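You operate a simulated robot arm through the tools that you are given. There is no shell and no other tool. Be economical: measure what you need, move in short steps, check, and stop when the job is done.

You run a simulated robot arm. Do the job below in one go: nothing can be reset, and whatever is moved stays where it is left.

## Task
Centre the foil on feeder A: both guides to 505, then zero the counter.
Fine: open the pinch before the guides move and shut it after.
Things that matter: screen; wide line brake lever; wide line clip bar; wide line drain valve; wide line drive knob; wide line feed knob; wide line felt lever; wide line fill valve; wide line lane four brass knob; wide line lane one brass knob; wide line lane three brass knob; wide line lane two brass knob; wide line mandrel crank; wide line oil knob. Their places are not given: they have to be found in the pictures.

It is judged by the outcome, as a careful person would: the job done as asked, and still so three seconds after it is handed in. It fails if anything else is knocked over, pushed out of place, dropped, spilled or broken.

## Robot
A 7-joint arm with a two-finger parallel gripper, fixed in place. Base frame: the origin is at the foot of the arm, x ahead of it, y to its left, z up. Units: mm, degrees, N and s.
With the tool pointing down near the work surface it reaches from about 120 to 640 mm from the base axis. Its first joint turns from -66.0 to 66.0 degrees. Payload 2.4 kg.
Tool frame: the origin (TCP) lies between the finger pads and is the grasp point; the fingertips stand 30 mm ahead of it; z points along the fingers, y is the line along which they close. The gripper opens to 94 mm. The fingers are 28 mm wide and 10 mm thick; the gripper's body (50 by 96 mm) begins 55 mm behind the TCP.
Orientation is that of the tool frame in the base frame, as [roll, pitch, yaw] about the fixed x, y, z axes, in that order (R = Rz(yaw) Ry(pitch) Rx(roll)). With the fingers straight down and closing along the base's y, the tool's x points along the base's -x, its y along +y and its z along -z.

## Interface
- The arm moves only by the tool step_arm. Its argument "targets" is one flat list of numbers, 7 for each row, row after row: the gripper command, from -1 (fully open) to 1 (shut), values between in proportion, then the shift along the tool's x, y, z in mm, then the turn, a rotation vector about the tool's x, y, z in degrees. In form: [gripper, dx, dy, dz, wx, wy, wz, gripper, dx, dy, dz, wx, wy, wz, ...]. A call has 1 to 20 rows; each row shifts and turns the commanded pose from where the row before left it, along the tool's axes as they then stand. Rows are played at 5 a second. More than 50 mm and 8.6 degrees between two rows, or a gripper value outside its range, and nothing of the call is played. A pose out of reach is approached as far as the arm can. The call stops where the force on the tool passes 70 N (or 10 N more than at its start, if that is more) or the arm is blocked; 0.2 s more then pass. The fingers move at their own pace (about 153 mm/s each) and stop on an object; they squeeze with about 34 N. The grip force told is the motor's: it shows also when the fingers shut on nothing. Time passes only in rows, and 0.2 s behind the last, so rows that do not move let the fingers close. It gives the time, the measured TCP pose, the force on the tool (base axes), the opening and the grip force at its end, in the units of the frame above (readings bear some noise), with the torque about the TCP (base axes, N m) and any sound that the robot's microphone picked up.
- Cameras (640 x 400 px; columns grow to the right, rows downward): "scene" is fixed at [47.1, 478.2, 1454.7]; the picture's right is [-0.67, -0.74, 0.00], its down [-0.35, 0.32, -0.88] and it looks along [0.65, -0.59, -0.47] (base axes); focal length 310 px, centre (320, 200). "wrist" rides on the gripper at [76, 14, -103] in the tool frame; the picture's right is [-0.18, 0.98, 0.00], its down [-0.75, -0.14, -0.64] and it looks along [-0.63, -0.12, 0.77] (tool axes); focal length 243 px, centre (320, 200).
- snapshot(camera): a new picture of that camera. No time passes.
- point_at(camera, pixels): for up to 12 pixels [column, row] of the newest picture of that camera ("zoom" is the newest enlarged one), the place [x, y, z] in the base frame of the surface seen there, good to about 3 mm. No time passes.
- enlarge(camera, box): a new picture of the part [left, top, right, bottom] of that camera's present view, enlarged. No time passes.
- job_done(): hands the job in; it is judged then, once.

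Work in short steps. Measure before you move; look again where a grasp or a placing could have gone wrong, and mend it. You have 80 turns and 54 pictures in all, those below and enlarged ones among them. Open the gripper and draw the arm clear of the work before you hand the job in, unless the task says otherwise; then end with one line.

The tools are called after "Call:" as name(argument=value, ...) on one line, values as JSON. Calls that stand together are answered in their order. step_arm: Moves the arm, as the interface text tells. Its arguments: {"type":"object","properties":{"targets":{"type":"array","items":{"type":"number"}}},"required":["targets"]} The other tools are called the same way: snapshot (camera) takes a picture; point_at (camera, pixels) gives the place of the surface under pixels of a picture; enlarge (camera, box) takes an enlarged picture of a part of a camera's view; job_done () hands the job in.

At the start:

```text
time_s: 0.0
ee_pos: [342.2, -128.6, 1271.2]
orientation: [-180.0, 0.0, -179.9]
ft_force: [0.0, 0.4, 0.4]
torque: [-0.01, -0.02, 0.0]
grip_width: 94.1
grip_force: 0.1
```

scene: 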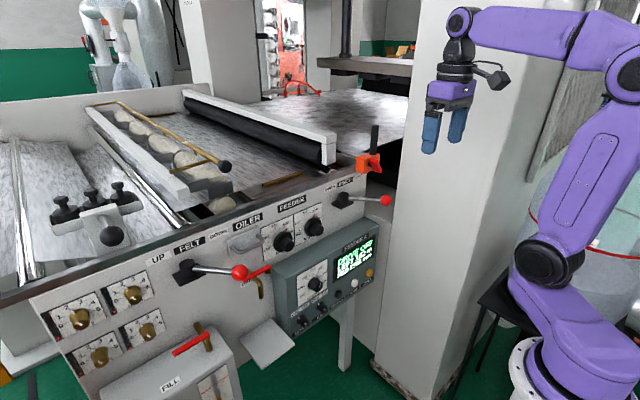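
wrist: 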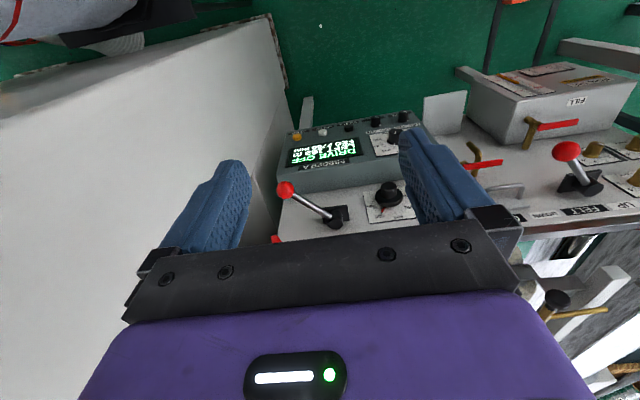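

The scene shows a panel with the Feeder A screen near (350,265), knobs and levers. I enlarge those parts to read labels.

Call:
enlarge(camera="scene", box=[260, 210, 400, 340])

Call:
enlarge(camera="scene", box=[220, 150, 400, 260])

Call:
enlarge(camera="wrist", box=[260, 90, 440, 240])

```text
3.08 times, centred on (330, 275) of scene
```

zoom: 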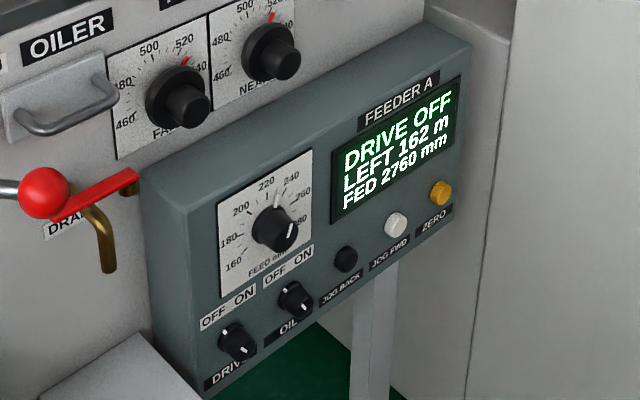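

```text
3.56 times, centred on (310, 205) of scene
```

zoom: 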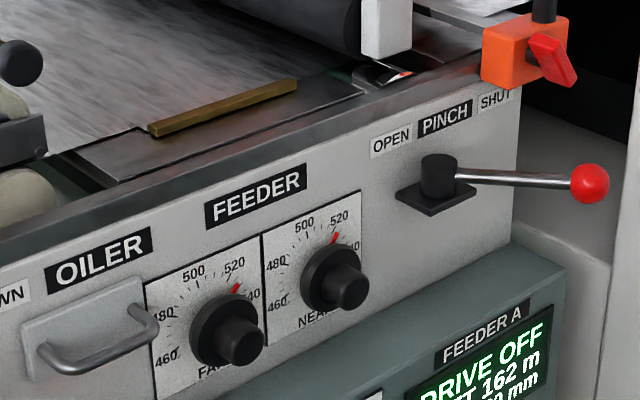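

```text
2.67 times, centred on (350, 165) of wrist
```

zoom: 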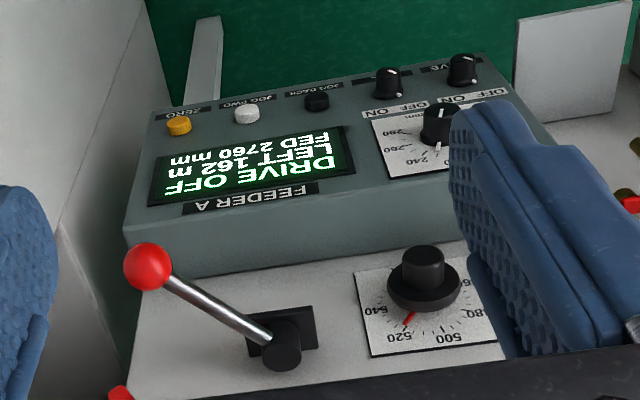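

The pinch lever is at SHUT, the FAR and NEAR knobs read about 525, and the drive is off. I measure the lever and panel in the scene, using the full picture's pixels.

Call:
enlarge(camera="scene", box=[220, 150, 400, 260])

Call:
point_at(camera="zoom", pixels=[[590, 183], [520, 178], [438, 165], [350, 287], [325, 290], [240, 342], [215, 330], [170, 365], [280, 245], [350, 200], [395, 250], [410, 165]])

Call:
point_at(camera="scene", pixels=[[370, 273], [354, 283], [342, 294], [320, 283], [316, 309], [304, 321], [345, 200], [339, 229], [352, 212], [395, 215], [375, 163], [330, 150]])

```text
3.56 times, centred on (310, 205) of scene
```

zoom: 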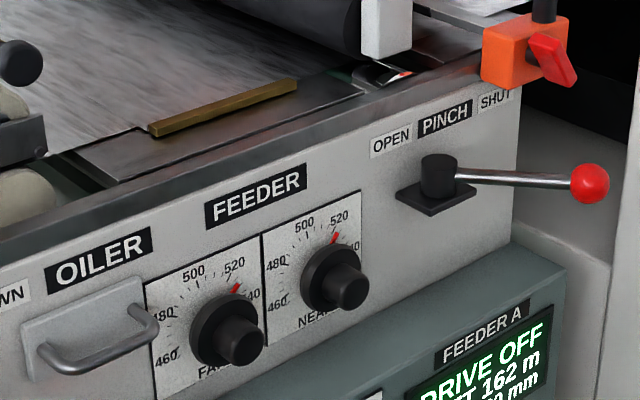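

```text
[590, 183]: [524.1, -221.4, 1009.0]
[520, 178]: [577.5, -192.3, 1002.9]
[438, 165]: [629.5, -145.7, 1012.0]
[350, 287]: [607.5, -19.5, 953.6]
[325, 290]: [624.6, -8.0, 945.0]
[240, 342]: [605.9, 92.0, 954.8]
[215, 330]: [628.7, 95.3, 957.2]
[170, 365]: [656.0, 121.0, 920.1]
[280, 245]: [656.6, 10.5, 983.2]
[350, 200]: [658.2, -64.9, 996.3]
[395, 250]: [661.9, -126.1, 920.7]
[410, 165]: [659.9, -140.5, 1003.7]
```

```text
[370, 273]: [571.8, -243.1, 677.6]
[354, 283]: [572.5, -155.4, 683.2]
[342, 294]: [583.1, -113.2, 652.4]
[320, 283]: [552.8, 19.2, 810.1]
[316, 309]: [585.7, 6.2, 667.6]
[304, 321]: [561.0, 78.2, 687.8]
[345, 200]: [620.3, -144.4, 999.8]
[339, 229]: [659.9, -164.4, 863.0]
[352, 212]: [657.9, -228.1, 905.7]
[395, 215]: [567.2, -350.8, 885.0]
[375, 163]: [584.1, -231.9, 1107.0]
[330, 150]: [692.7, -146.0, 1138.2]
```

The lever ball's centre is near (532,-233,1001) and its hub near (630,-147). The knob stubs point toward -x from a panel at x≈658. I move forward a little and turn the tool to point along +x, fingers shut.

Call:
step_arm(targets=[1, -30, 0, 30, 0, 0, 0, 1, -30, 0, 30, 0, 0, 0, 1, -20, 0, 30, 0, 0, 0, 1, 0, 0, 0, 0, -8.5, 0, 1, 0, 0, 0, 0, -8.5, 0, 1, 0, 0, 0, 0, -8.5, 0, 1, 0, 0, 0, 0, -8.5, 0, 1, 0, 0, 0, 0, -8.5, 0, 1, 0, 0, 0, 0, -8.5, 0, 1, 0, 0, 0, 0, -8.5, 0, 1, 0, 0, 0, 0, -8.5, 0, 1, 0, 0, 0, 0, -8.5, 0, 1, 0, 0, 0, 0, -8.5, 0, 1, 0, 0, 0, 0, -5, 0, 1, 0, 0, 0, 0, 0, 0, 1, 0, 0, 0, 0, 0, 0])

Call:
snapshot(camera="scene")

Call:
snapshot(camera="wrist")

```text
time_s: 3.4
ee_pos: [451.0, -128.9, 1189.3]
orientation: [165.1, 81.7, 168.5]
ft_force: [0.7, -0.4, 0.0]
torque: [0.02, -0.03, -0.01]
grip_width: 0.0
grip_force: 33.1
out of reach, approached as far as the arm can: row 10, 11, 13, 14
```

```text
47 pictures are left
```

scene: 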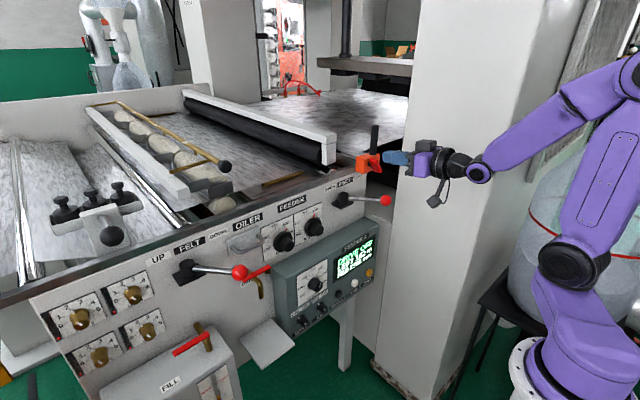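

```text
46 pictures are left
```

wrist: 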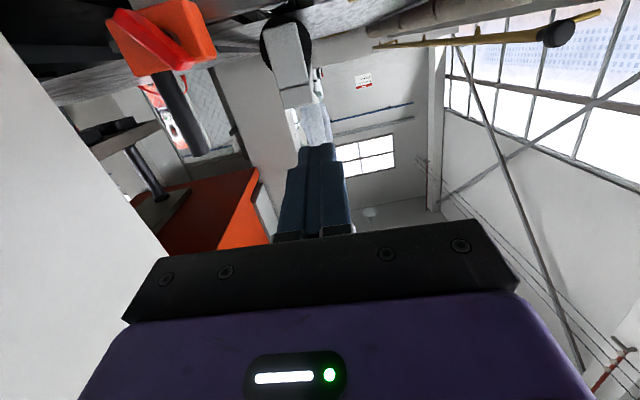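

The arm reached within about 8° of horizontal. I check where the pillar stands before moving down beside the lever ball.

Call:
point_at(camera="scene", pixels=[[420, 250], [480, 250], [400, 120], [470, 220], [400, 195], [545, 150], [386, 200], [377, 160], [365, 162], [373, 140]])

Call:
step_arm(targets=[1, 36, 0, -10, 0, 0, 0, 1, 36, 0, -5, 0, -2, 0, 1, 36, 0, 0, 0, -2, 0, 1, 36, 0, 0, 1.5, -2, -1, 1, 36, 0, 0, 2, -2, -1, 1, 0, 0, 0, 0, 0, 0])

```text
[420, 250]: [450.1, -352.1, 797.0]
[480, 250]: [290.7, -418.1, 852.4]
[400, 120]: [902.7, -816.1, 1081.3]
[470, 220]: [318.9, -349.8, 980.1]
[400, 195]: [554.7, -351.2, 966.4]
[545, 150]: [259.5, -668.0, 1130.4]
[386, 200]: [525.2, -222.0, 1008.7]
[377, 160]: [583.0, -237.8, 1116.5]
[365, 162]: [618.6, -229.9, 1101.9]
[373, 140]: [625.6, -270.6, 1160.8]
```

```text
time_s: 4.8
ee_pos: [499.3, -173.7, 1123.6]
orientation: [103.7, 86.8, 104.1]
ft_force: [0.2, 0.1, -1.4]
torque: [-0.02, -0.03, 0.02]
grip_width: 0.0
grip_force: 32.9
out of reach, approached as far as the arm can: row 1, 2, 3, 4, 5
```

The horizontal pose was limited by the arm at that height. I measure the arm's own joints in a fresh picture to know what poses suit it.

Call:
snapshot(camera="scene")

Call:
point_at(camera="scene", pixels=[[568, 265], [575, 375], [625, 100], [470, 170], [560, 130], [450, 165]])

```text
45 pictures are left
```

scene: 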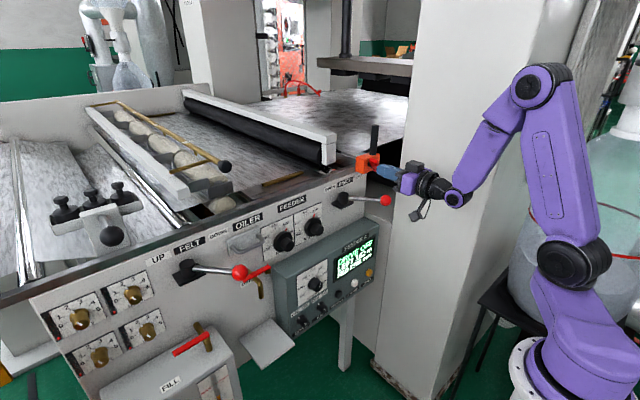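

```text
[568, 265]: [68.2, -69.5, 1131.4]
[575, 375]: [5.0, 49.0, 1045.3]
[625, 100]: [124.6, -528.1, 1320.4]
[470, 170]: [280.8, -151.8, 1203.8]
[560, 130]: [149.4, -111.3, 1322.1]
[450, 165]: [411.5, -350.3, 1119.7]
```

Horizontal is possible only when extended, so for the lever I tilt the tool to about 42° below horizontal. Then I shift right past the ball (y≈-272) and come down behind it.

Call:
step_arm(targets=[1, 0, 0, -10, 0, 8.5, 0, 1, 0, 0, -10, 0, 8.5, 0, 1, 0, -32, -5, 0, 8.5, 0, 1, 0, -33, 0, 0, 8.5, 0, 1, 0, -33, 0, 0, 8.5, 0, 1, 30, 0, 15, 0, 0, 0, 1, 30, 0, 15, 0, 0, 0, 1, 30, 0, 15, 0, 0, 0, 1, 0, 0, 0, 0, 0, 0])

```text
time_s: 6.8
ee_pos: [446.6, -266.1, 1027.6]
orientation: [175.6, 46.7, 177.4]
ft_force: [-1.0, 0.3, -0.6]
torque: [0.02, -0.01, -0.04]
grip_width: 0.0
grip_force: 33.1
```

Reached with no contact. Next I go to (512,-272,1003), beside the ball, and look.

Call:
step_arm(targets=[1, -13, -3, 32, 0, 0, 0, 1, -13, -3, 32, 0, 0, 0, 1, 0, 0, 0, 0, 0, 0])

Call:
enlarge(camera="scene", box=[300, 130, 480, 250])

Call:
snapshot(camera="wrist")

```text
time_s: 7.6
ee_pos: [513.4, -270.2, 1002.0]
orientation: [175.7, 46.6, 177.3]
ft_force: [0.7, 0.6, -0.7]
torque: [0.0, -0.06, 0.01]
grip_width: 0.0
grip_force: 33.0
```

```text
3.33 times, centred on (390, 190) of scene
```

zoom: 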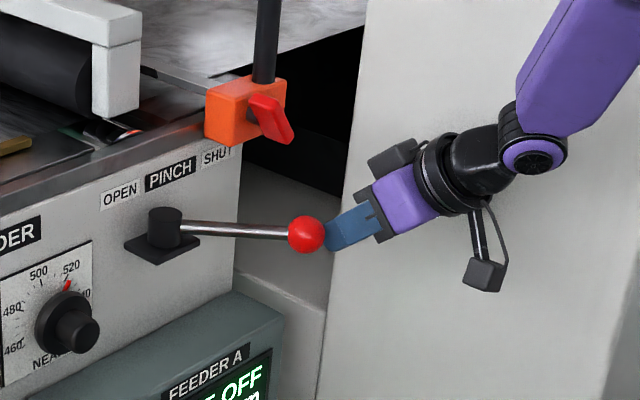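

```text
43 pictures are left
```

wrist: 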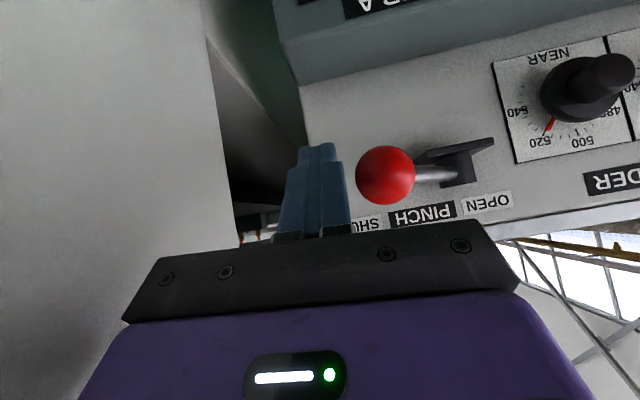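

The shut fingers sit just right of the red ball. I push it toward +y in small rows, easing back slightly along the arc.

Call:
step_arm(targets=[1, 0, 12, 0, 0, 0, 0, 1, 2, 12, -2, 0, 0, 0, 1, 3, 12, -3, 0, 0, 0, 1, 3, 12, -3, 0, 0, 0, 1, 3, 12, -3, 0, 0, 0, 1, 0, 12, 0, 0, 0, 0, 1, 0, 12, 0, 0, 0, 0, 1, 0, 12, 0, 0, 0, 0, 1, 0, 12, 0, 0, 0, 0, 1, 0, 12, 0, 0, 0, 0, 1, 0, 0, 0, 0, 0, 0])

Call:
enlarge(camera="scene", box=[260, 130, 440, 250])

```text
time_s: 9.0
ee_pos: [486.3, -224.3, 1004.3]
orientation: [176.5, 45.6, 175.1]
ft_force: [3.8, -11.9, -1.8]
torque: [-0.1, 0.02, -0.32]
grip_width: 0.2
grip_force: 33.3
stopped in row 6: the force on the tool passed its limit at 71 N (the readings are from after the stop); the commanded pose is now the measured one
```

```text
3.33 times, centred on (350, 190) of scene
```

zoom: 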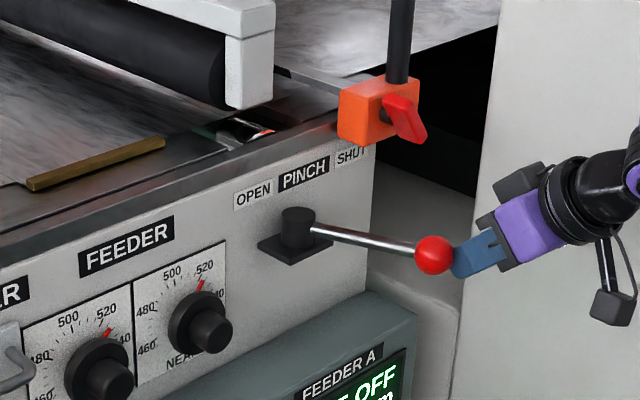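

The ball moved only partly before the force limit. I measure its new place.

Call:
snapshot(camera="wrist")

Call:
point_at(camera="zoom", pixels=[[433, 255], [340, 234], [297, 213], [400, 246]])

```text
41 pictures are left
```

wrist: 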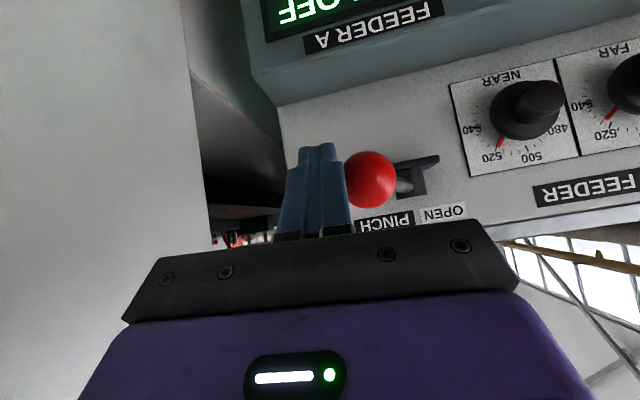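

```text
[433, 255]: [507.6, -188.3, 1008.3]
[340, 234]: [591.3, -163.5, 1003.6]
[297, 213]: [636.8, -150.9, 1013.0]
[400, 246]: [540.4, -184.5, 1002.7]
```

The lever has swung about 20°, so it does turn. I keep pushing with smaller, slower rows.

Call:
step_arm(targets=[1, 0, 6, -1, 0, 0, 0, 1, 0, 6, -1, 0, 0, 0, 1, 0, 6, 0, 0, 0, 0, 1, 0, 6, 0, 0, 0, 0, 1, 0, 6, 0, 0, 0, 0, 1, 0, 6, 0, 0, 0, 0, 1, 0, 6, 0, 0, 0, 0, 1, 0, 6, 0, 0, 0, 0, 1, 0, 6, 0, 0, 0, 0, 1, 0, 6, 0, 0, 0, 0, 1, 0, 6, 0, 0, 0, 0, 1, 0, 6, 0, 0, 0, 0, 1, 0, 0, 0, 0, 0, 0])

Call:
enlarge(camera="scene", box=[260, 130, 440, 250])

```text
time_s: 11.8
ee_pos: [487.9, -149.8, 1007.9]
orientation: [176.4, 45.5, 175.4]
ft_force: [-6.8, -11.6, -12.3]
torque: [-0.21, 0.28, -0.2]
grip_width: 0.0
grip_force: 33.5
```

```text
3.33 times, centred on (350, 190) of scene
```

zoom: 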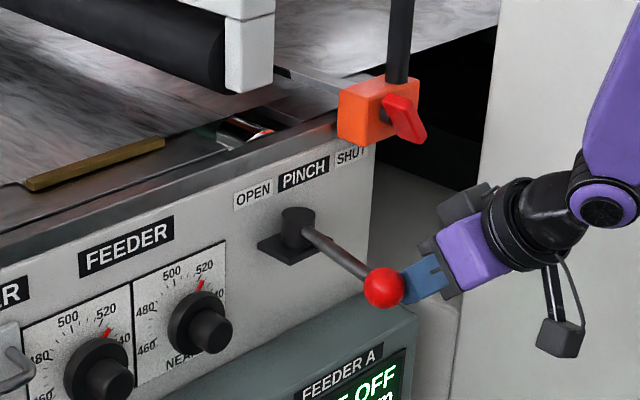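

Moving smoothly at about 12 N. I keep pushing toward OPEN, following the arc slightly forward.

Call:
step_arm(targets=[1, 0, 6, 0, 0, 0, 0, 1, 0, 6, 0, 0, 0, 0, 1, 0, 6, 0, 0, 0, 0, 1, 0, 6, 0, 0, 0, 0, 1, 0, 6, 1, 0, 0, 0, 1, 0, 6, 1, 0, 0, 0, 1, 0, 6, 1, 0, 0, 0, 1, 0, 6, 1, 0, 0, 0, 1, 0, 6, 1, 0, 0, 0, 1, 0, 6, 1, 0, 0, 0, 1, 0, 0, 0, 0, 0, 0])

Call:
enlarge(camera="scene", box=[260, 130, 440, 250])

```text
time_s: 14.2
ee_pos: [493.7, -90.8, 1006.3]
orientation: [176.4, 45.7, 175.4]
ft_force: [-2.6, -7.5, 0.5]
torque: [-0.06, 0.0, -0.22]
grip_width: 0.0
grip_force: 32.9
```

```text
3.33 times, centred on (350, 190) of scene
```

zoom: 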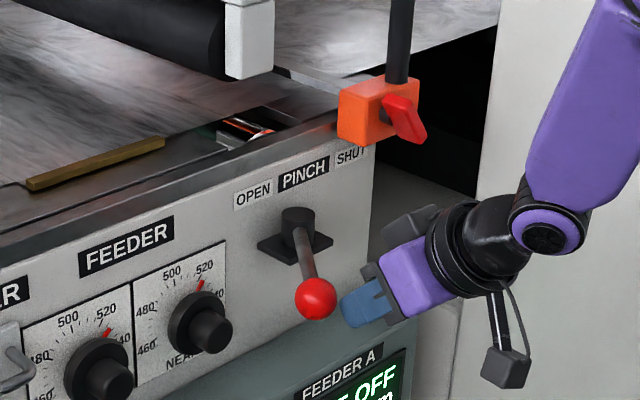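

The ball now stands ahead of the fingers. I measure it.

Call:
point_at(camera="zoom", pixels=[[316, 298], [304, 255], [297, 213], [302, 240], [355, 290]])

Call:
snapshot(camera="wrist")

```text
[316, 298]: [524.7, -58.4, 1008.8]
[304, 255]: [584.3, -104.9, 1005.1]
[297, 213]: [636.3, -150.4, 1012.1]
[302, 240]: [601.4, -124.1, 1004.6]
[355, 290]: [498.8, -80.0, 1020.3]
```

```text
38 pictures are left
```

wrist: 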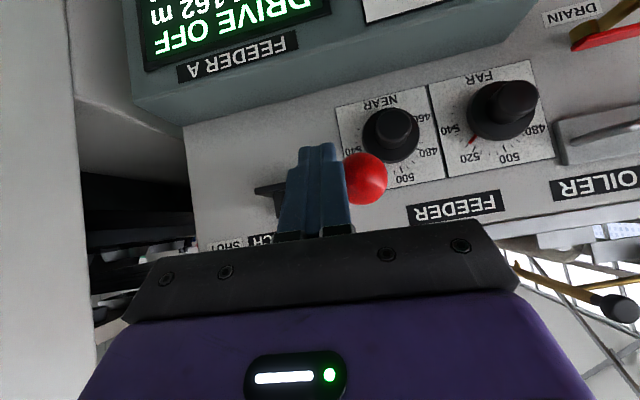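

The ball's centre is at about (530,-69), nearly mirrored from the start. I push a little more to feel the stop.

Call:
step_arm(targets=[1, 0, 4, 1, 0, 0, 0, 1, 0, 4, 1, 0, 0, 0, 1, 0, 4, 0, 0, 0, 0, 1, 0, 0, 0, 0, 0, 0])

Call:
enlarge(camera="scene", box=[260, 130, 440, 250])

Call:
point_at(camera="zoom", pixels=[[316, 298], [308, 301]])

```text
time_s: 15.2
ee_pos: [495.4, -87.8, 1005.8]
orientation: [176.4, 45.6, 174.1]
ft_force: [-4.5, -41.1, 3.9]
torque: [-0.43, -0.08, -1.22]
grip_width: 0.0
grip_force: 33.1
```

```text
3.33 times, centred on (350, 190) of scene
```

zoom: 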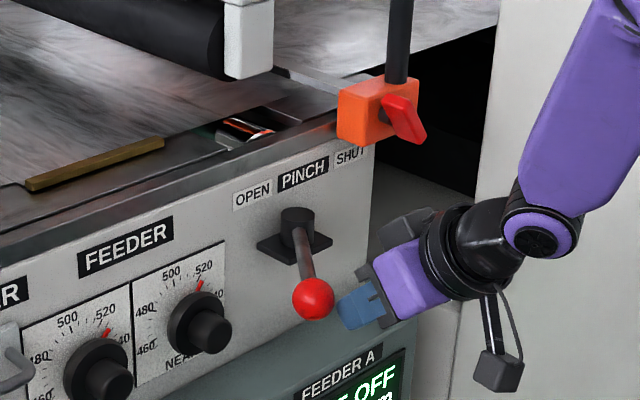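

```text
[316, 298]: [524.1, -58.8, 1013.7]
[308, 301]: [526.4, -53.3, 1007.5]
```

The force rose to 41 N with no more movement, so the lever is at its OPEN stop. I back away from it and view the knobs from the wrist camera.

Call:
step_arm(targets=[1, 0, -15, 0, 0, 0, 0, 1, 0, -15, -15, 0, 0, 0, 1, 0, 0, -45, 0, 0, 0, 1, 0, 40, -45, 0, 0, 0, 1, 0, 45, 0, 0, 0, 0, 1, 0, 45, 0, 0, 0, 0, 1, 0, 0, 0, 0, 0, 0])

Call:
snapshot(camera="wrist")

Call:
enlarge(camera="scene", box=[240, 190, 360, 270])

```text
refused: row 4 steps farther than a row can; nothing moved
```

```text
36 pictures are left
```

wrist: 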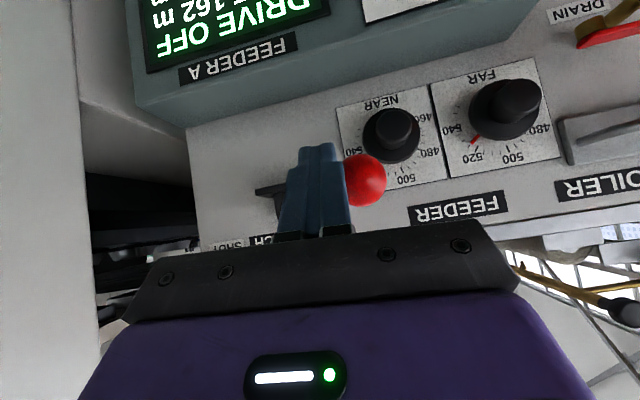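

```text
5.00 times, centred on (300, 230) of scene
```

zoom: 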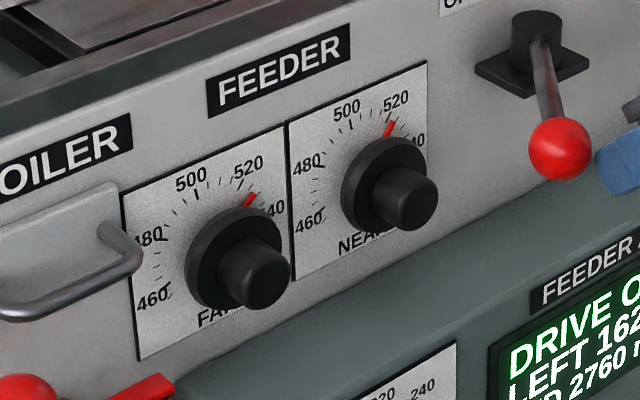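

The move was refused for step size, so nothing moved. I measure the knob, pointer and console points in this enlarged picture, and retreat with smaller rows.

Call:
point_at(camera="zoom", pixels=[[412, 205], [385, 190], [375, 150], [350, 200], [390, 130], [351, 123], [398, 103], [265, 282], [249, 200], [187, 208], [215, 250], [300, 325]])

Call:
step_arm(targets=[1, 0, -15, 0, 0, 0, 0, 1, 0, -15, -15, 0, 0, 0, 1, 0, 0, -45, 0, 0, 0, 1, 0, 0, -35, 0, 0, 0, 1, 0, 45, 0, 0, 0, 0, 1, 0, 45, 0, 0, 0, 0, 1, 0, 45, 0, 0, 0, 0, 1, 0, 0, 0, 0, 0, 0])

Call:
snapshot(camera="wrist")

```text
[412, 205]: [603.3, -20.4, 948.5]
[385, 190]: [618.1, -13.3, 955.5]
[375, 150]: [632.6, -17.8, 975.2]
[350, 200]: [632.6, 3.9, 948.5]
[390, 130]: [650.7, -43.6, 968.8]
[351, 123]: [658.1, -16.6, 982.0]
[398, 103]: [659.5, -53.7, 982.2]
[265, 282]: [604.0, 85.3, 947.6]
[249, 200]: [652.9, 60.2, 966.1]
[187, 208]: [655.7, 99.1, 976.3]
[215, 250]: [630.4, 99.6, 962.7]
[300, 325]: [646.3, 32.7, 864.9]
```

```text
time_s: 17.0
ee_pos: [429.5, 27.3, 1077.2]
orientation: [176.4, 45.6, 175.5]
ft_force: [0.3, 0.2, -0.6]
torque: [0.03, 0.01, -0.02]
grip_width: 0.0
grip_force: 33.0
```

```text
34 pictures are left
```

wrist: 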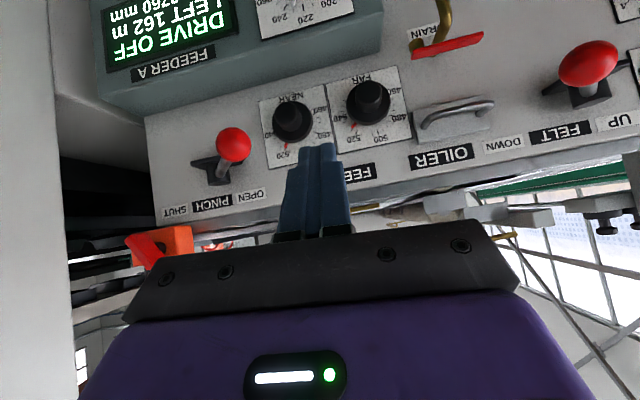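

The retreat succeeded and both dials are in view at (292,120) and (368,103). I enlarge the wrist view for a reading.

Call:
enlarge(camera="wrist", box=[250, 60, 430, 175])

Call:
point_at(camera="zoom", pixels=[[145, 190], [150, 225], [430, 130], [422, 155], [230, 190], [165, 325], [400, 235], [360, 275]])

```text
3.48 times, centred on (340, 118) of wrist
```

zoom: 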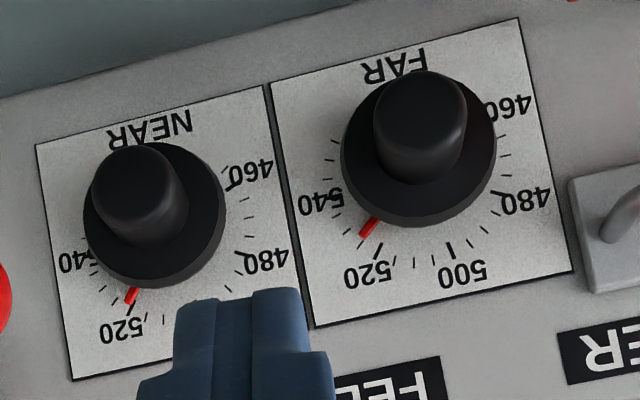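

```text
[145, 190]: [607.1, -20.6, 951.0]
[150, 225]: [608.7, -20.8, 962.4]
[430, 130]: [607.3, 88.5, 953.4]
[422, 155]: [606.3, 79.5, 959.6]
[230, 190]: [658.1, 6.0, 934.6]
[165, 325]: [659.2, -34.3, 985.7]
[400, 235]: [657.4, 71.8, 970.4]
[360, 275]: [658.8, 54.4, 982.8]
```

I take plane points of ticks, pointers and label positions to work out the dial scale.

Call:
point_at(camera="zoom", pixels=[[452, 250], [378, 252], [368, 230], [498, 194], [492, 118], [338, 196], [131, 297], [130, 308], [233, 185], [243, 256], [91, 262], [362, 238]])

Call:
enlarge(camera="wrist", box=[335, 70, 415, 145])

```text
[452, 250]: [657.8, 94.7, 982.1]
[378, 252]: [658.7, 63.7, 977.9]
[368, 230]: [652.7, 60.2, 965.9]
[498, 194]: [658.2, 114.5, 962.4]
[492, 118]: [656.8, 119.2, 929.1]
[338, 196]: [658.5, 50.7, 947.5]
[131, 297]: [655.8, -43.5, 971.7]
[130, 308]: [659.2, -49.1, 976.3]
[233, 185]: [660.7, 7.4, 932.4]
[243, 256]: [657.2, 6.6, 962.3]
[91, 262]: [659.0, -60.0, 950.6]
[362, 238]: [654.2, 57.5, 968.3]
```

```text
5.33 times, centred on (375, 108) of wrist
```

zoom: 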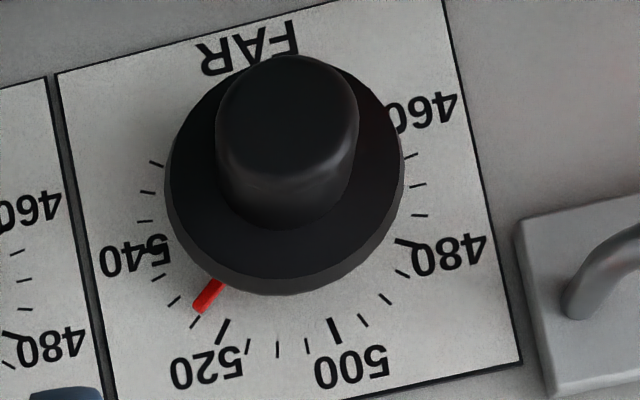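

505 is at the top of each dial, at about 2.45°/unit. NEAR reads about 523 (44° clockwise of top) and FAR about 527 (55°). Knob axes are at y≈-22 and y≈86, z≈948. I level the tool to about 30° down, part-open the gripper and move in front of FAR.

Call:
step_arm(targets=[-0.28, 0, 20, 0, 0.4, -7, -3.1, -0.28, 0, 20, 0, 0, -7, 0, -0.28, 0, 18, 0, 0, 0, 0, -0.28, 0, 0, 0, 0, 0, 0])

```text
time_s: 18.0
ee_pos: [432.2, 82.8, 1077.0]
orientation: [180.0, 59.8, 179.8]
ft_force: [0.0, 0.4, -0.3]
torque: [0.01, -0.03, -0.01]
grip_width: 59.9
grip_force: 0.1
out of reach, approached as far as the arm can: row 3
```

Aligned at 30° down. I go to the pre-grasp point (555,86,948), then roll +27° about the knob axis.

Call:
step_arm(targets=[-0.28, 12.4, 1, 43, 0, 0, 0, -0.28, 12.4, 1, 43, 0, 0, 0, -0.28, 12.4, 1, 43, 0, 0, 0, -0.28, 12.4, 0, 42, 0, 0, 0, -0.28, 0, 0, 0, -3.4, 0, 5.83, -0.28, 0, 0, 0, -3.4, 0, 5.83, -0.28, 0, 0, 0, -3.4, 0, 5.83, -0.28, 0, 0, 0, -3.4, 0, 5.83, -0.28, 0, 0, 0, 0, 0, 0])

Call:
enlarge(camera="scene", box=[220, 160, 380, 260])

Call:
snapshot(camera="wrist")

```text
time_s: 20.0
ee_pos: [568.8, 53.0, 970.9]
orientation: [134.7, 50.3, 141.9]
ft_force: [0.1, 0.5, -0.1]
torque: [-0.03, 0.01, -0.02]
grip_width: 60.5
grip_force: 0.0
out of reach, approached as far as the arm can: row 1, 2, 3, 4
```

```text
4.00 times, centred on (300, 210) of scene
```

zoom: 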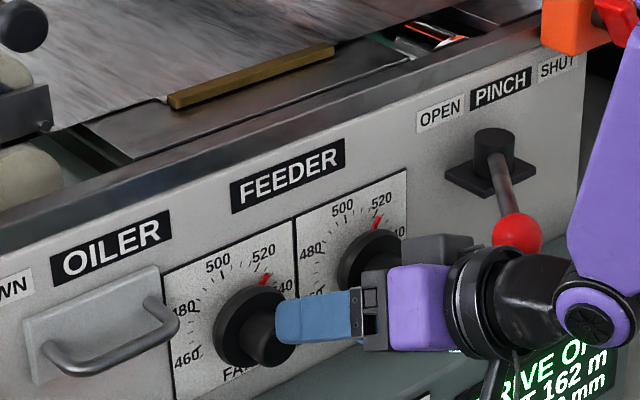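

```text
30 pictures are left
```

wrist: 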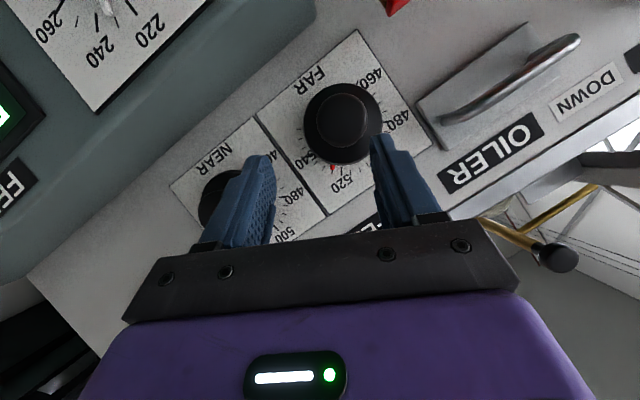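

The tilt is exactly as planned but the position fell short (y 53, z 971). The fingertips are still short of the stub. I correct toward (560,86,948).

Call:
step_arm(targets=[-0.28, 11.7, 6.3, 3.3, 0, 0, 0, -0.28, 11.7, 6.3, 3.3, 0, 0, 0, -0.28, 11.7, 6.3, 3.4, 0, 0, 0, -0.28, 0, 0, 0, 0, 0, 0])

```text
time_s: 21.0
ee_pos: [559.8, 85.8, 948.0]
orientation: [134.8, 50.4, 141.9]
ft_force: [0.0, -0.3, -0.2]
torque: [0.0, 0.0, -0.03]
grip_width: 60.0
grip_force: 0.1
```

Exactly at pre-grasp. I advance 36 mm along +x over the stub and look.

Call:
step_arm(targets=[-0.28, -6, 0, 10.4, 0, 0, 0, -0.28, -6, 0, 10.4, 0, 0, 0, -0.28, -6, 0, 10.4, 0, 0, 0, -0.28, 0, 0, 0, 0, 0, 0])

Call:
snapshot(camera="wrist")

Call:
enlarge(camera="scene", box=[220, 160, 380, 260])

```text
time_s: 22.0
ee_pos: [596.0, 85.7, 949.7]
orientation: [134.7, 50.4, 141.9]
ft_force: [0.2, -0.8, -0.1]
torque: [0.01, 0.01, -0.01]
grip_width: 60.2
grip_force: 0.0
```

```text
29 pictures are left
```

wrist: 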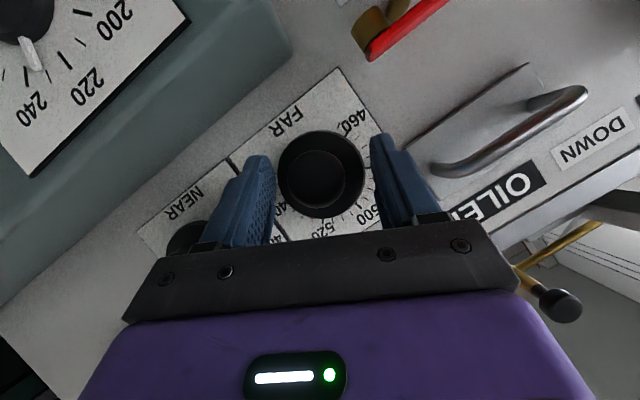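

```text
4.00 times, centred on (300, 210) of scene
```

zoom: 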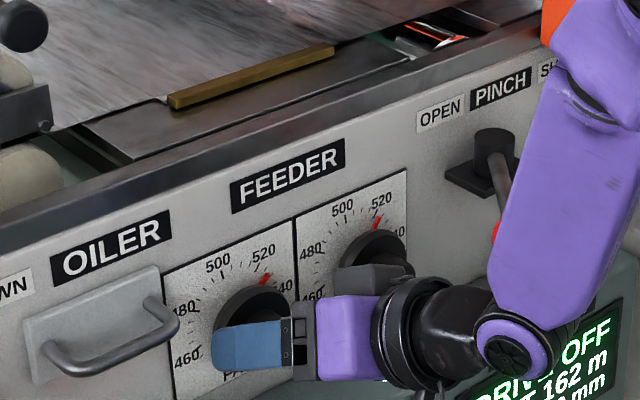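

The stub lies centred between the fingers. I shut the gripper on it.

Call:
step_arm(targets=[1, 0, 0, 0, 0, 0, 0, 1, 0, 0, 0, 0, 0, 0, 1, 0, 0, 0, 0, 0, 0])

```text
time_s: 22.8
ee_pos: [596.0, 83.8, 948.2]
orientation: [135.0, 50.2, 141.6]
ft_force: [-1.4, -11.9, -9.1]
torque: [-0.08, 0.19, -0.32]
grip_width: 33.4
grip_force: 44.8
```

Gripped at 33 mm. I turn 55° counter-clockwise about the knob axis in ten rows.

Call:
step_arm(targets=[1, 0, -1.5, 0, 2.77, 0, -4.75, 1, 0, 0, 0, 2.77, 0, -4.75, 1, 0, 0, 0, 2.77, 0, -4.75, 1, 0, 0, 0, 2.77, 0, -4.75, 1, 0, 0, 0, 2.77, 0, -4.75, 1, 0, 0, 0, 2.77, 0, -4.75, 1, 0, 0, 0, 2.77, 0, -4.75, 1, 0, 0, 0, 2.77, 0, -4.75, 1, 0, 0, 0, 2.77, 0, -4.75, 1, 0, 0, 0, 2.77, 0, -4.75, 1, 0, 0, 0, 0, 0, 0])

Call:
snapshot(camera="wrist")

```text
time_s: 25.2
ee_pos: [596.0, 83.1, 949.3]
orientation: [-179.3, 59.0, -175.6]
ft_force: [-11.4, 66.5, -14.8]
torque: [0.24, 0.72, -0.11]
grip_width: 34.2
grip_force: 44.9
out of reach, approached as far as the arm can: row 4, 5, 6, 7, 8, 9, 10
```

```text
27 pictures are left
```

wrist: 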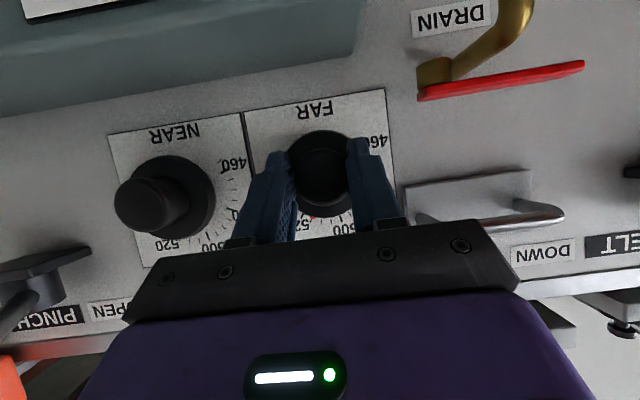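

The wrist reached its limit after about 30° and a side force built up. I release and draw back 45 mm to read the dial.

Call:
step_arm(targets=[-0.28, 0, 0, 0, 0, 0, 0, -0.28, 0, 0, 0, 0, 0, 0, -0.28, 11.5, 0, -19, 0, 0, 0, -0.28, 11.5, 0, -19, 0, 0, 0, -0.28, 0, 0, 0, 0, 0, 0])

Call:
enlarge(camera="wrist", box=[220, 60, 420, 185])

```text
time_s: 26.4
ee_pos: [566.8, 57.8, 962.6]
orientation: [178.0, 59.2, 178.5]
ft_force: [1.0, 0.9, -0.6]
torque: [-0.01, -0.01, 0.01]
grip_width: 60.1
grip_force: 0.1
out of reach, approached as far as the arm can: row 3, 4
```

```text
3.20 times, centred on (320, 122) of wrist
```

zoom: 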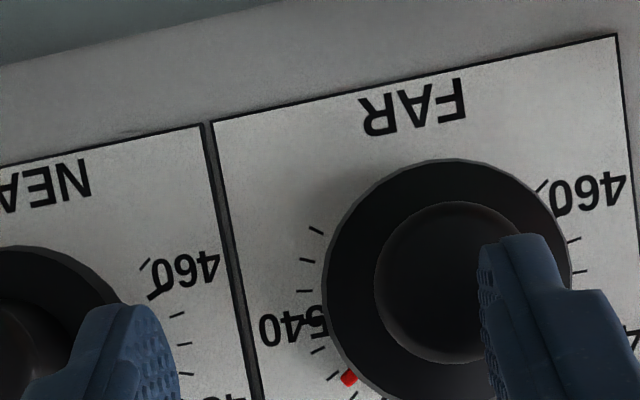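

The pointer still seems near 530, so the fingers may have slipped. I steepen the tool and pull back for a clear look.

Call:
step_arm(targets=[-0.28, 0, 0, -20, 0, 7.5, 0, -0.28, 0, 0, -20, 0, 7.5, 0, -0.28, 0, 0, -30, 0, 0, 0, -0.28, -20, 0, -30, 0, 0, 0, -0.28, 0, 0, 0, 0, 0, 0])

Call:
enlarge(camera="wrist", box=[230, 50, 430, 175])

```text
time_s: 27.6
ee_pos: [504.1, 58.2, 1040.4]
orientation: [180.0, 44.4, -179.4]
ft_force: [0.2, 0.9, -0.2]
torque: [-0.03, 0.01, 0.04]
grip_width: 60.6
grip_force: 0.1
```

```text
3.20 times, centred on (330, 112) of wrist
```

zoom: 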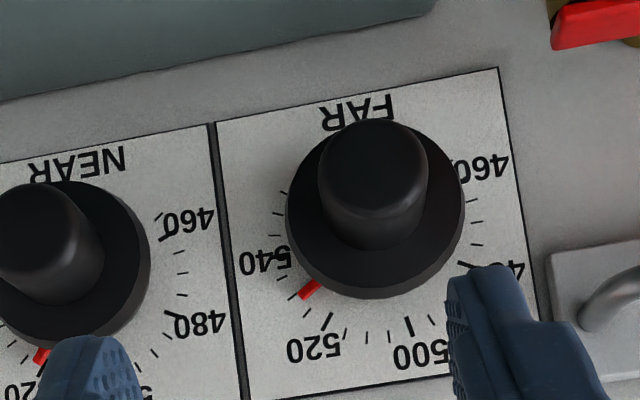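

I measure the FAR pointer and ticks again to see whether it turned at all.

Call:
point_at(camera="zoom", pixels=[[308, 290], [302, 296], [328, 318], [408, 324], [463, 264], [280, 255], [375, 160], [41, 355]])

Call:
enlarge(camera="scene", box=[220, 150, 400, 260])

```text
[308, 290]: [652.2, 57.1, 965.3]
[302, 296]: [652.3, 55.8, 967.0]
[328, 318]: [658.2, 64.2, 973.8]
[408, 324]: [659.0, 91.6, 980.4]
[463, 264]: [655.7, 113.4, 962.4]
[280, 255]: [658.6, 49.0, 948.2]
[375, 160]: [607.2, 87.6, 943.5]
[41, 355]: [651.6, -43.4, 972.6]
```

```text
3.56 times, centred on (310, 205) of scene
```

zoom: 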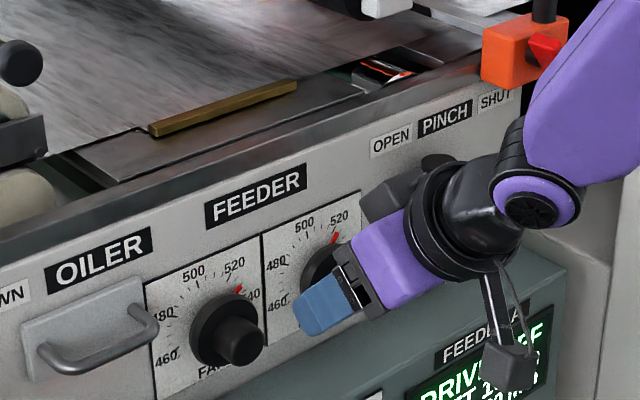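

The pointer is back at about 528 although it had turned while gripped, so I need a pose family that the wrist can hold. I test rolling -27° with the steeper 45° tilt here in free space.

Call:
step_arm(targets=[-0.28, 0, 0, 0, 4.72, 0, -4.82, -0.28, 0, 0, 0, 4.72, 0, -4.82, -0.28, 0, 0, 0, 4.72, 0, -4.82, -0.28, 0, 0, 0, 4.72, 0, -4.82, -0.28, 0, 0, 0, 0, 0, 0])

```text
time_s: 28.8
ee_pos: [486.4, 51.0, 1025.4]
orientation: [-155.8, 33.5, -164.4]
ft_force: [0.4, 0.1, 0.2]
torque: [0.02, 0.02, 0.0]
grip_width: 60.2
grip_force: 0.1
out of reach, approached as far as the arm can: row 1, 2, 3, 4
```

Negative roll at this tilt is limited. A near-vertical tool from above can turn the knobs by tilting sideways. First I measure the table edge above the knobs for clearance, and turn the tool to 75° down.

Call:
step_arm(targets=[-0.28, 0, 0, -10, -4.36, 5.25, 2.53, -0.28, 0, 0, -10, -4.36, 5.25, 2.53, -0.28, 0, 0, 0, -4.36, 5.25, 2.53, -0.28, 0, 0, 0, -4.36, 5.25, 2.53, -0.28, 0, 0, 0, 0, 0, 0])

Call:
snapshot(camera="scene")

Call:
point_at(camera="scene", pixels=[[250, 214], [250, 207], [252, 200], [300, 195], [300, 188], [303, 183], [275, 181], [239, 272], [244, 244], [200, 190], [222, 165]])

```text
time_s: 30.0
ee_pos: [471.4, 64.4, 1035.0]
orientation: [-177.3, 18.1, -178.5]
ft_force: [0.3, 0.3, -0.4]
torque: [-0.01, 0.0, 0.02]
grip_width: 60.0
grip_force: 0.0
out of reach, approached as far as the arm can: row 4
```

```text
23 pictures are left
```

scene: 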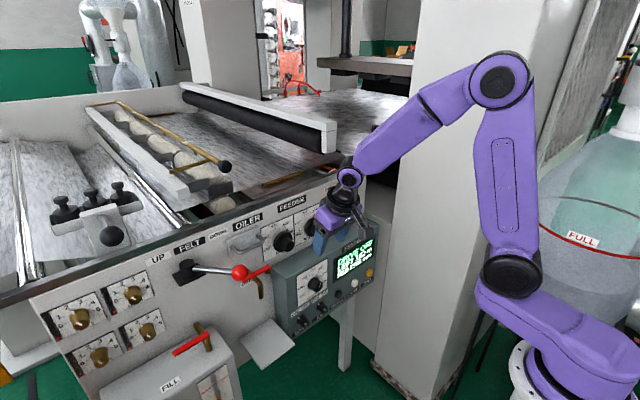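

```text
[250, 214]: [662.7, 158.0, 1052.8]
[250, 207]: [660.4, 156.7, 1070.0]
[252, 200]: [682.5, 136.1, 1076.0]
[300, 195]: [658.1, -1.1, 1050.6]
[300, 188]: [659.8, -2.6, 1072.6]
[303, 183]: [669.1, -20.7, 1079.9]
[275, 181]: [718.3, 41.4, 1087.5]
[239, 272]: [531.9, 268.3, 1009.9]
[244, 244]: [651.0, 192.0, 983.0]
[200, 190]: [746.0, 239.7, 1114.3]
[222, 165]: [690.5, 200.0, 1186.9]
```

The table edge is flush at x≈658 with nothing overhanging. The tool is now about 72° down, so I move before FAR at (560,84,948) and then roll +29°.

Call:
step_arm(targets=[-0.28, -19.2, 8, 36.7, 0, 0, 0, -0.28, -19.2, 8, 36.7, 0, 0, 0, -0.28, -19.2, 8, 36.7, 0, 0, 0, -0.28, 0, 0, 0, -7.03, 0, 2.3, -0.28, 0, 0, 0, -7.03, 0, 2.3, -0.28, 0, 0, 0, -7.03, 0, 2.3, -0.28, 0, 0, 0, -7.03, 0, 2.3, -0.28, 0, 0, 0, 0, 0, 0])

```text
time_s: 31.8
ee_pos: [548.7, 91.2, 946.9]
orientation: [179.9, 18.3, -179.4]
ft_force: [0.8, 0.2, 0.4]
torque: [0.03, 0.01, 0.01]
grip_width: 60.2
grip_force: 0.1
out of reach, approached as far as the arm can: row 4, 5, 6, 7
```

Rolling positive was blocked here, but the position is good. I test rolling negative by 30° at this place.

Call:
step_arm(targets=[-0.28, 0, 0, 0, 7.03, 0, -2.3, -0.28, 0, 0, 0, 7.03, 0, -2.3, -0.28, 0, 0, 0, 7.03, 0, -2.3, -0.28, 0, 0, 0, 7.03, 0, -2.3, -0.28, 0, 0, 0, 0, 0, 0])

```text
time_s: 33.0
ee_pos: [549.6, 90.8, 946.4]
orientation: [-149.1, 15.9, -170.2]
ft_force: [0.3, 0.1, 0.2]
torque: [-0.05, 0.0, 0.0]
grip_width: 60.3
grip_force: 0.1
```

Rolling to -30° works at this tilt, so I can turn each knob in strokes from 0° to about -28°. I unroll and advance onto the FAR stub at (605,84,948).

Call:
step_arm(targets=[-0.28, 0, 0, 0, -7.03, 0, 2.3, -0.28, 0, 0, 0, -7.03, 0, 2.3, -0.28, 0, 0, 0, -7.03, 0, 2.3, -0.28, 0, 0, 0, -7.03, 0, 2.3, -0.28, -13, -7, 4, 0, 0, 0, -0.28, -13, 0, 4, 0, 0, 0, -0.28, -13, 0, 4, 0, 0, 0, -0.28, -13, 0, 4, 0, 0, 0, -0.28, 0, 0, 0, 0, 0, 0])

Call:
snapshot(camera="wrist")

```text
time_s: 35.0
ee_pos: [563.8, 96.1, 946.4]
orientation: [-179.9, 18.4, -179.4]
ft_force: [0.0, -0.5, 0.0]
torque: [0.02, -0.01, 0.01]
grip_width: 60.2
grip_force: 0.1
out of reach, approached as far as the arm can: row 6, 7, 8
```

```text
22 pictures are left
```

wrist: 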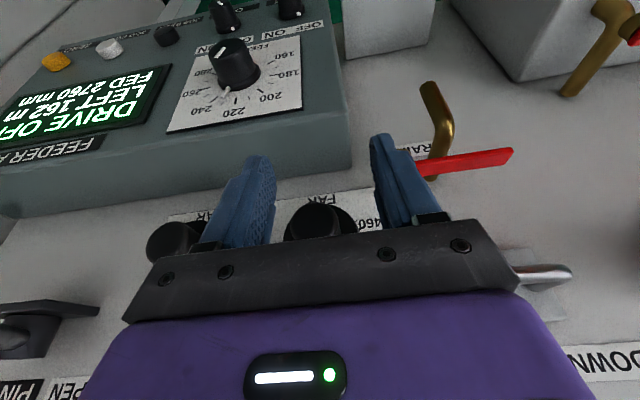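

The advance stopped short at x=564. I look at the arm itself to see which limit it meets.

Call:
snapshot(camera="scene")

Call:
point_at(camera="scene", pixels=[[515, 80], [520, 270], [500, 85], [345, 177], [512, 275], [330, 220], [335, 200], [420, 120]])

```text
21 pictures are left
```

scene: 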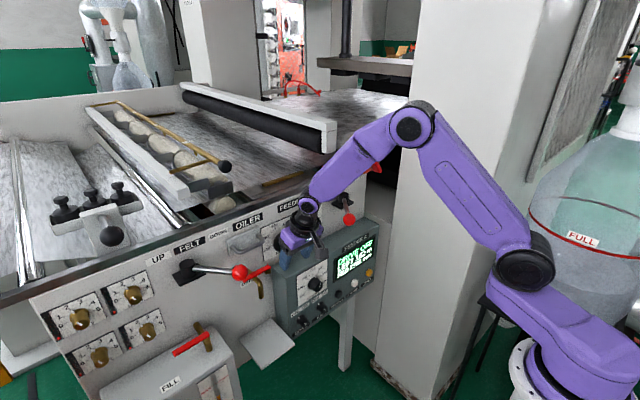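

```text
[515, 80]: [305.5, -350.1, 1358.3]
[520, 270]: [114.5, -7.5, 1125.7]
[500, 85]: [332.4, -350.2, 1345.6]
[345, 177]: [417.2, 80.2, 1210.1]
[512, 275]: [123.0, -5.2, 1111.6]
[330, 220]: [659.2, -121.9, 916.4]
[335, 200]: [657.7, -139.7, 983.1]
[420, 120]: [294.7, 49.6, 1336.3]
```

Likely the forearm-roll joint ended on a bad branch when the tool passed through alignment with the forearm. I go back up to a plain tool-down pose near the start so the arm unwinds, and then come in vertically.

Call:
step_arm(targets=[-0.28, 8, -13.7, -41, 0, 0, 0, -0.28, 8, -13.7, -41, 0, 0, 0, -0.28, 8, -13.7, -41, 0, 0, 0, -0.28, 8, -13.7, -41, 0, 4.5, 0, -0.28, 8, -13.7, -41, 0, 4.5, 0, -0.28, 8, -13.7, -41, 0, 4.5, 0, -0.28, 20, -30, -30, 0, 4.5, 0, -0.28, 30, -30, 0, 0, 0, 0, -0.28, 30, -30, 0, 0, 0, 0, -0.28, 0, 0, 0, 0, 0, 0])

Call:
snapshot(camera="scene")

```text
time_s: 37.2
ee_pos: [374.8, 31.4, 1025.8]
orientation: [-179.6, 16.6, -179.4]
ft_force: [0.3, 0.4, -0.4]
torque: [-0.01, -0.02, 0.0]
grip_width: 60.2
grip_force: 0.1
out of reach, approached as far as the arm can: row 1, 2, 3, 4, 5, 6, 7
```

```text
20 pictures are left
```

scene: 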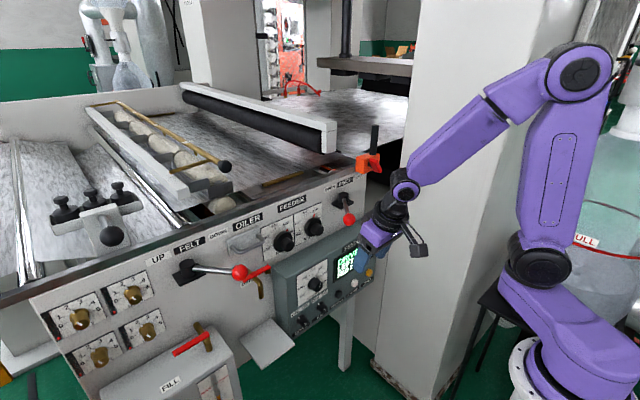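

It confirms the wrist is on its flipped branch. I take the tool round the forearm axis: first pitch up to about 25° below level.

Call:
step_arm(targets=[0.5, 0, 0, 10, 0, -8, 0, 0.5, 0, 0, 10, 0, -8, 0, 0.5, 0, 0, 10, 0, -8, 0, 0.5, 0, 0, 10, 0, -8, 0, 0.5, 0, 0, 10, 0, -8, 0, 0.5, 0, 0, 10, 0, -8, 0, 0.5, 0, 0, 0, 0, 0, 0])

```text
time_s: 38.8
ee_pos: [404.1, 22.7, 982.1]
orientation: [-177.2, 60.7, -177.6]
ft_force: [-0.2, 0.4, 0.2]
torque: [-0.04, -0.02, 0.01]
grip_width: 23.4
grip_force: 0.0
out of reach, approached as far as the arm can: row 2, 3
```

Now I swing the tool's heading 45° toward +y.

Call:
step_arm(targets=[0.5, 0, 0, 0, -6.56, 0, -3.64, 0.5, 0, 0, 0, -6.56, 0, -3.64, 0.5, 0, 0, 0, -6.56, 0, -3.64, 0.5, 0, 0, 0, -6.56, 0, -3.64, 0.5, 0, 0, 0, -6.56, 0, -3.64, 0.5, 0, 0, 0, -6.56, 0, -3.64, 0.5, 0, 0, 0, 0, 0, 0])

```text
time_s: 40.4
ee_pos: [410.0, 25.6, 979.4]
orientation: [-178.5, 59.8, -133.8]
ft_force: [0.3, 0.2, -0.4]
torque: [0.01, 0.01, 0.02]
grip_width: 23.5
grip_force: 0.1
out of reach, approached as far as the arm can: row 2, 3
```

It reached heading +46° cleanly. Now I pitch down to near vertical at that heading, and rise a bit.

Call:
step_arm(targets=[0.5, 0, 0, 0, 0, 8, 0, 0.5, 0, 0, 0, 0, 8, 0, 0.5, 0, 0, 0, 0, 8, 0, 0.5, 0, 0, 0, 0, 8, 0, 0.5, 0, 0, 0, 0, 8, 0, 0.5, 0, 0, 0, 0, 8, 0, 0.5, 0, 0, 0, 0, 8, 0, 0.5, 0, 0, 0, 0, 0, 0])

```text
time_s: 42.2
ee_pos: [405.4, 20.4, 980.5]
orientation: [-179.2, 10.5, -134.8]
ft_force: [0.0, 0.3, 1.6]
torque: [0.01, 0.0, 0.02]
grip_width: 23.2
grip_force: 0.2
out of reach, approached as far as the arm can: row 7
```

Near vertical now (80° down). I raise 100 mm and turn the heading back by 45°.

Call:
step_arm(targets=[0.5, 0, 0, -35, 0, 0, 0, 0.5, 0, 0, -35, 0, 0, 0, 0.5, 0, 0, -35, 0, 0, 0, 0.5, 0, 0, 0, 0, 0, 7.5, 0.5, 0, 0, 0, 0, 0, 7.5, 0.5, 0, 0, 0, 0, 0, 7.5, 0.5, 0, 0, 0, 0, 0, 7.5, 0.5, 0, 0, 0, 0, 0, 7.5, 0.5, 0, 0, 0, 0, 0, 7.5, 0.5, 0, 0, 0, 0, 0, 0])

Call:
snapshot(camera="scene")

```text
time_s: 44.4
ee_pos: [397.1, 13.9, 1018.2]
orientation: [172.9, 8.2, 179.4]
ft_force: [0.3, 0.4, -0.5]
torque: [-0.02, 0.0, -0.01]
grip_width: 23.4
grip_force: 0.1
out of reach, approached as far as the arm can: row 1, 2, 3
```

```text
19 pictures are left
```

scene: 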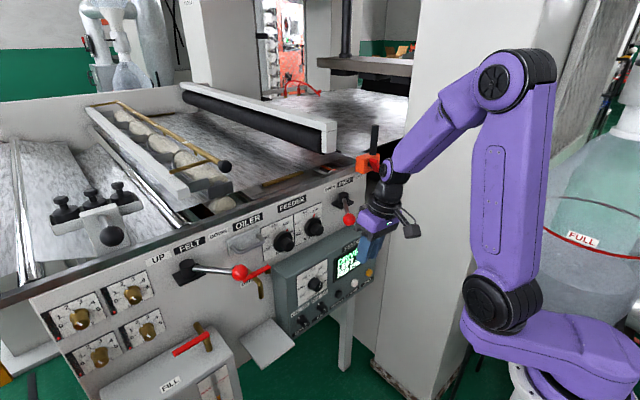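

I test whether the arm now rises freely.

Call:
step_arm(targets=[0.5, 0, 0, -40, 0, 0, 0, 0.5, 0, 0, -40, 0, 0, 0, 0.5, 0, 0, -40, 0, 0, 0, 0.5, 0, 0, 0, 0, 0, 0])

```text
time_s: 45.4
ee_pos: [395.6, 13.6, 1018.0]
orientation: [172.9, 8.2, 179.6]
ft_force: [-0.1, 1.5, -0.5]
torque: [0.0, -0.02, 0.02]
grip_width: 23.6
grip_force: 0.2
out of reach, approached as far as the arm can: row 1, 2, 3
```

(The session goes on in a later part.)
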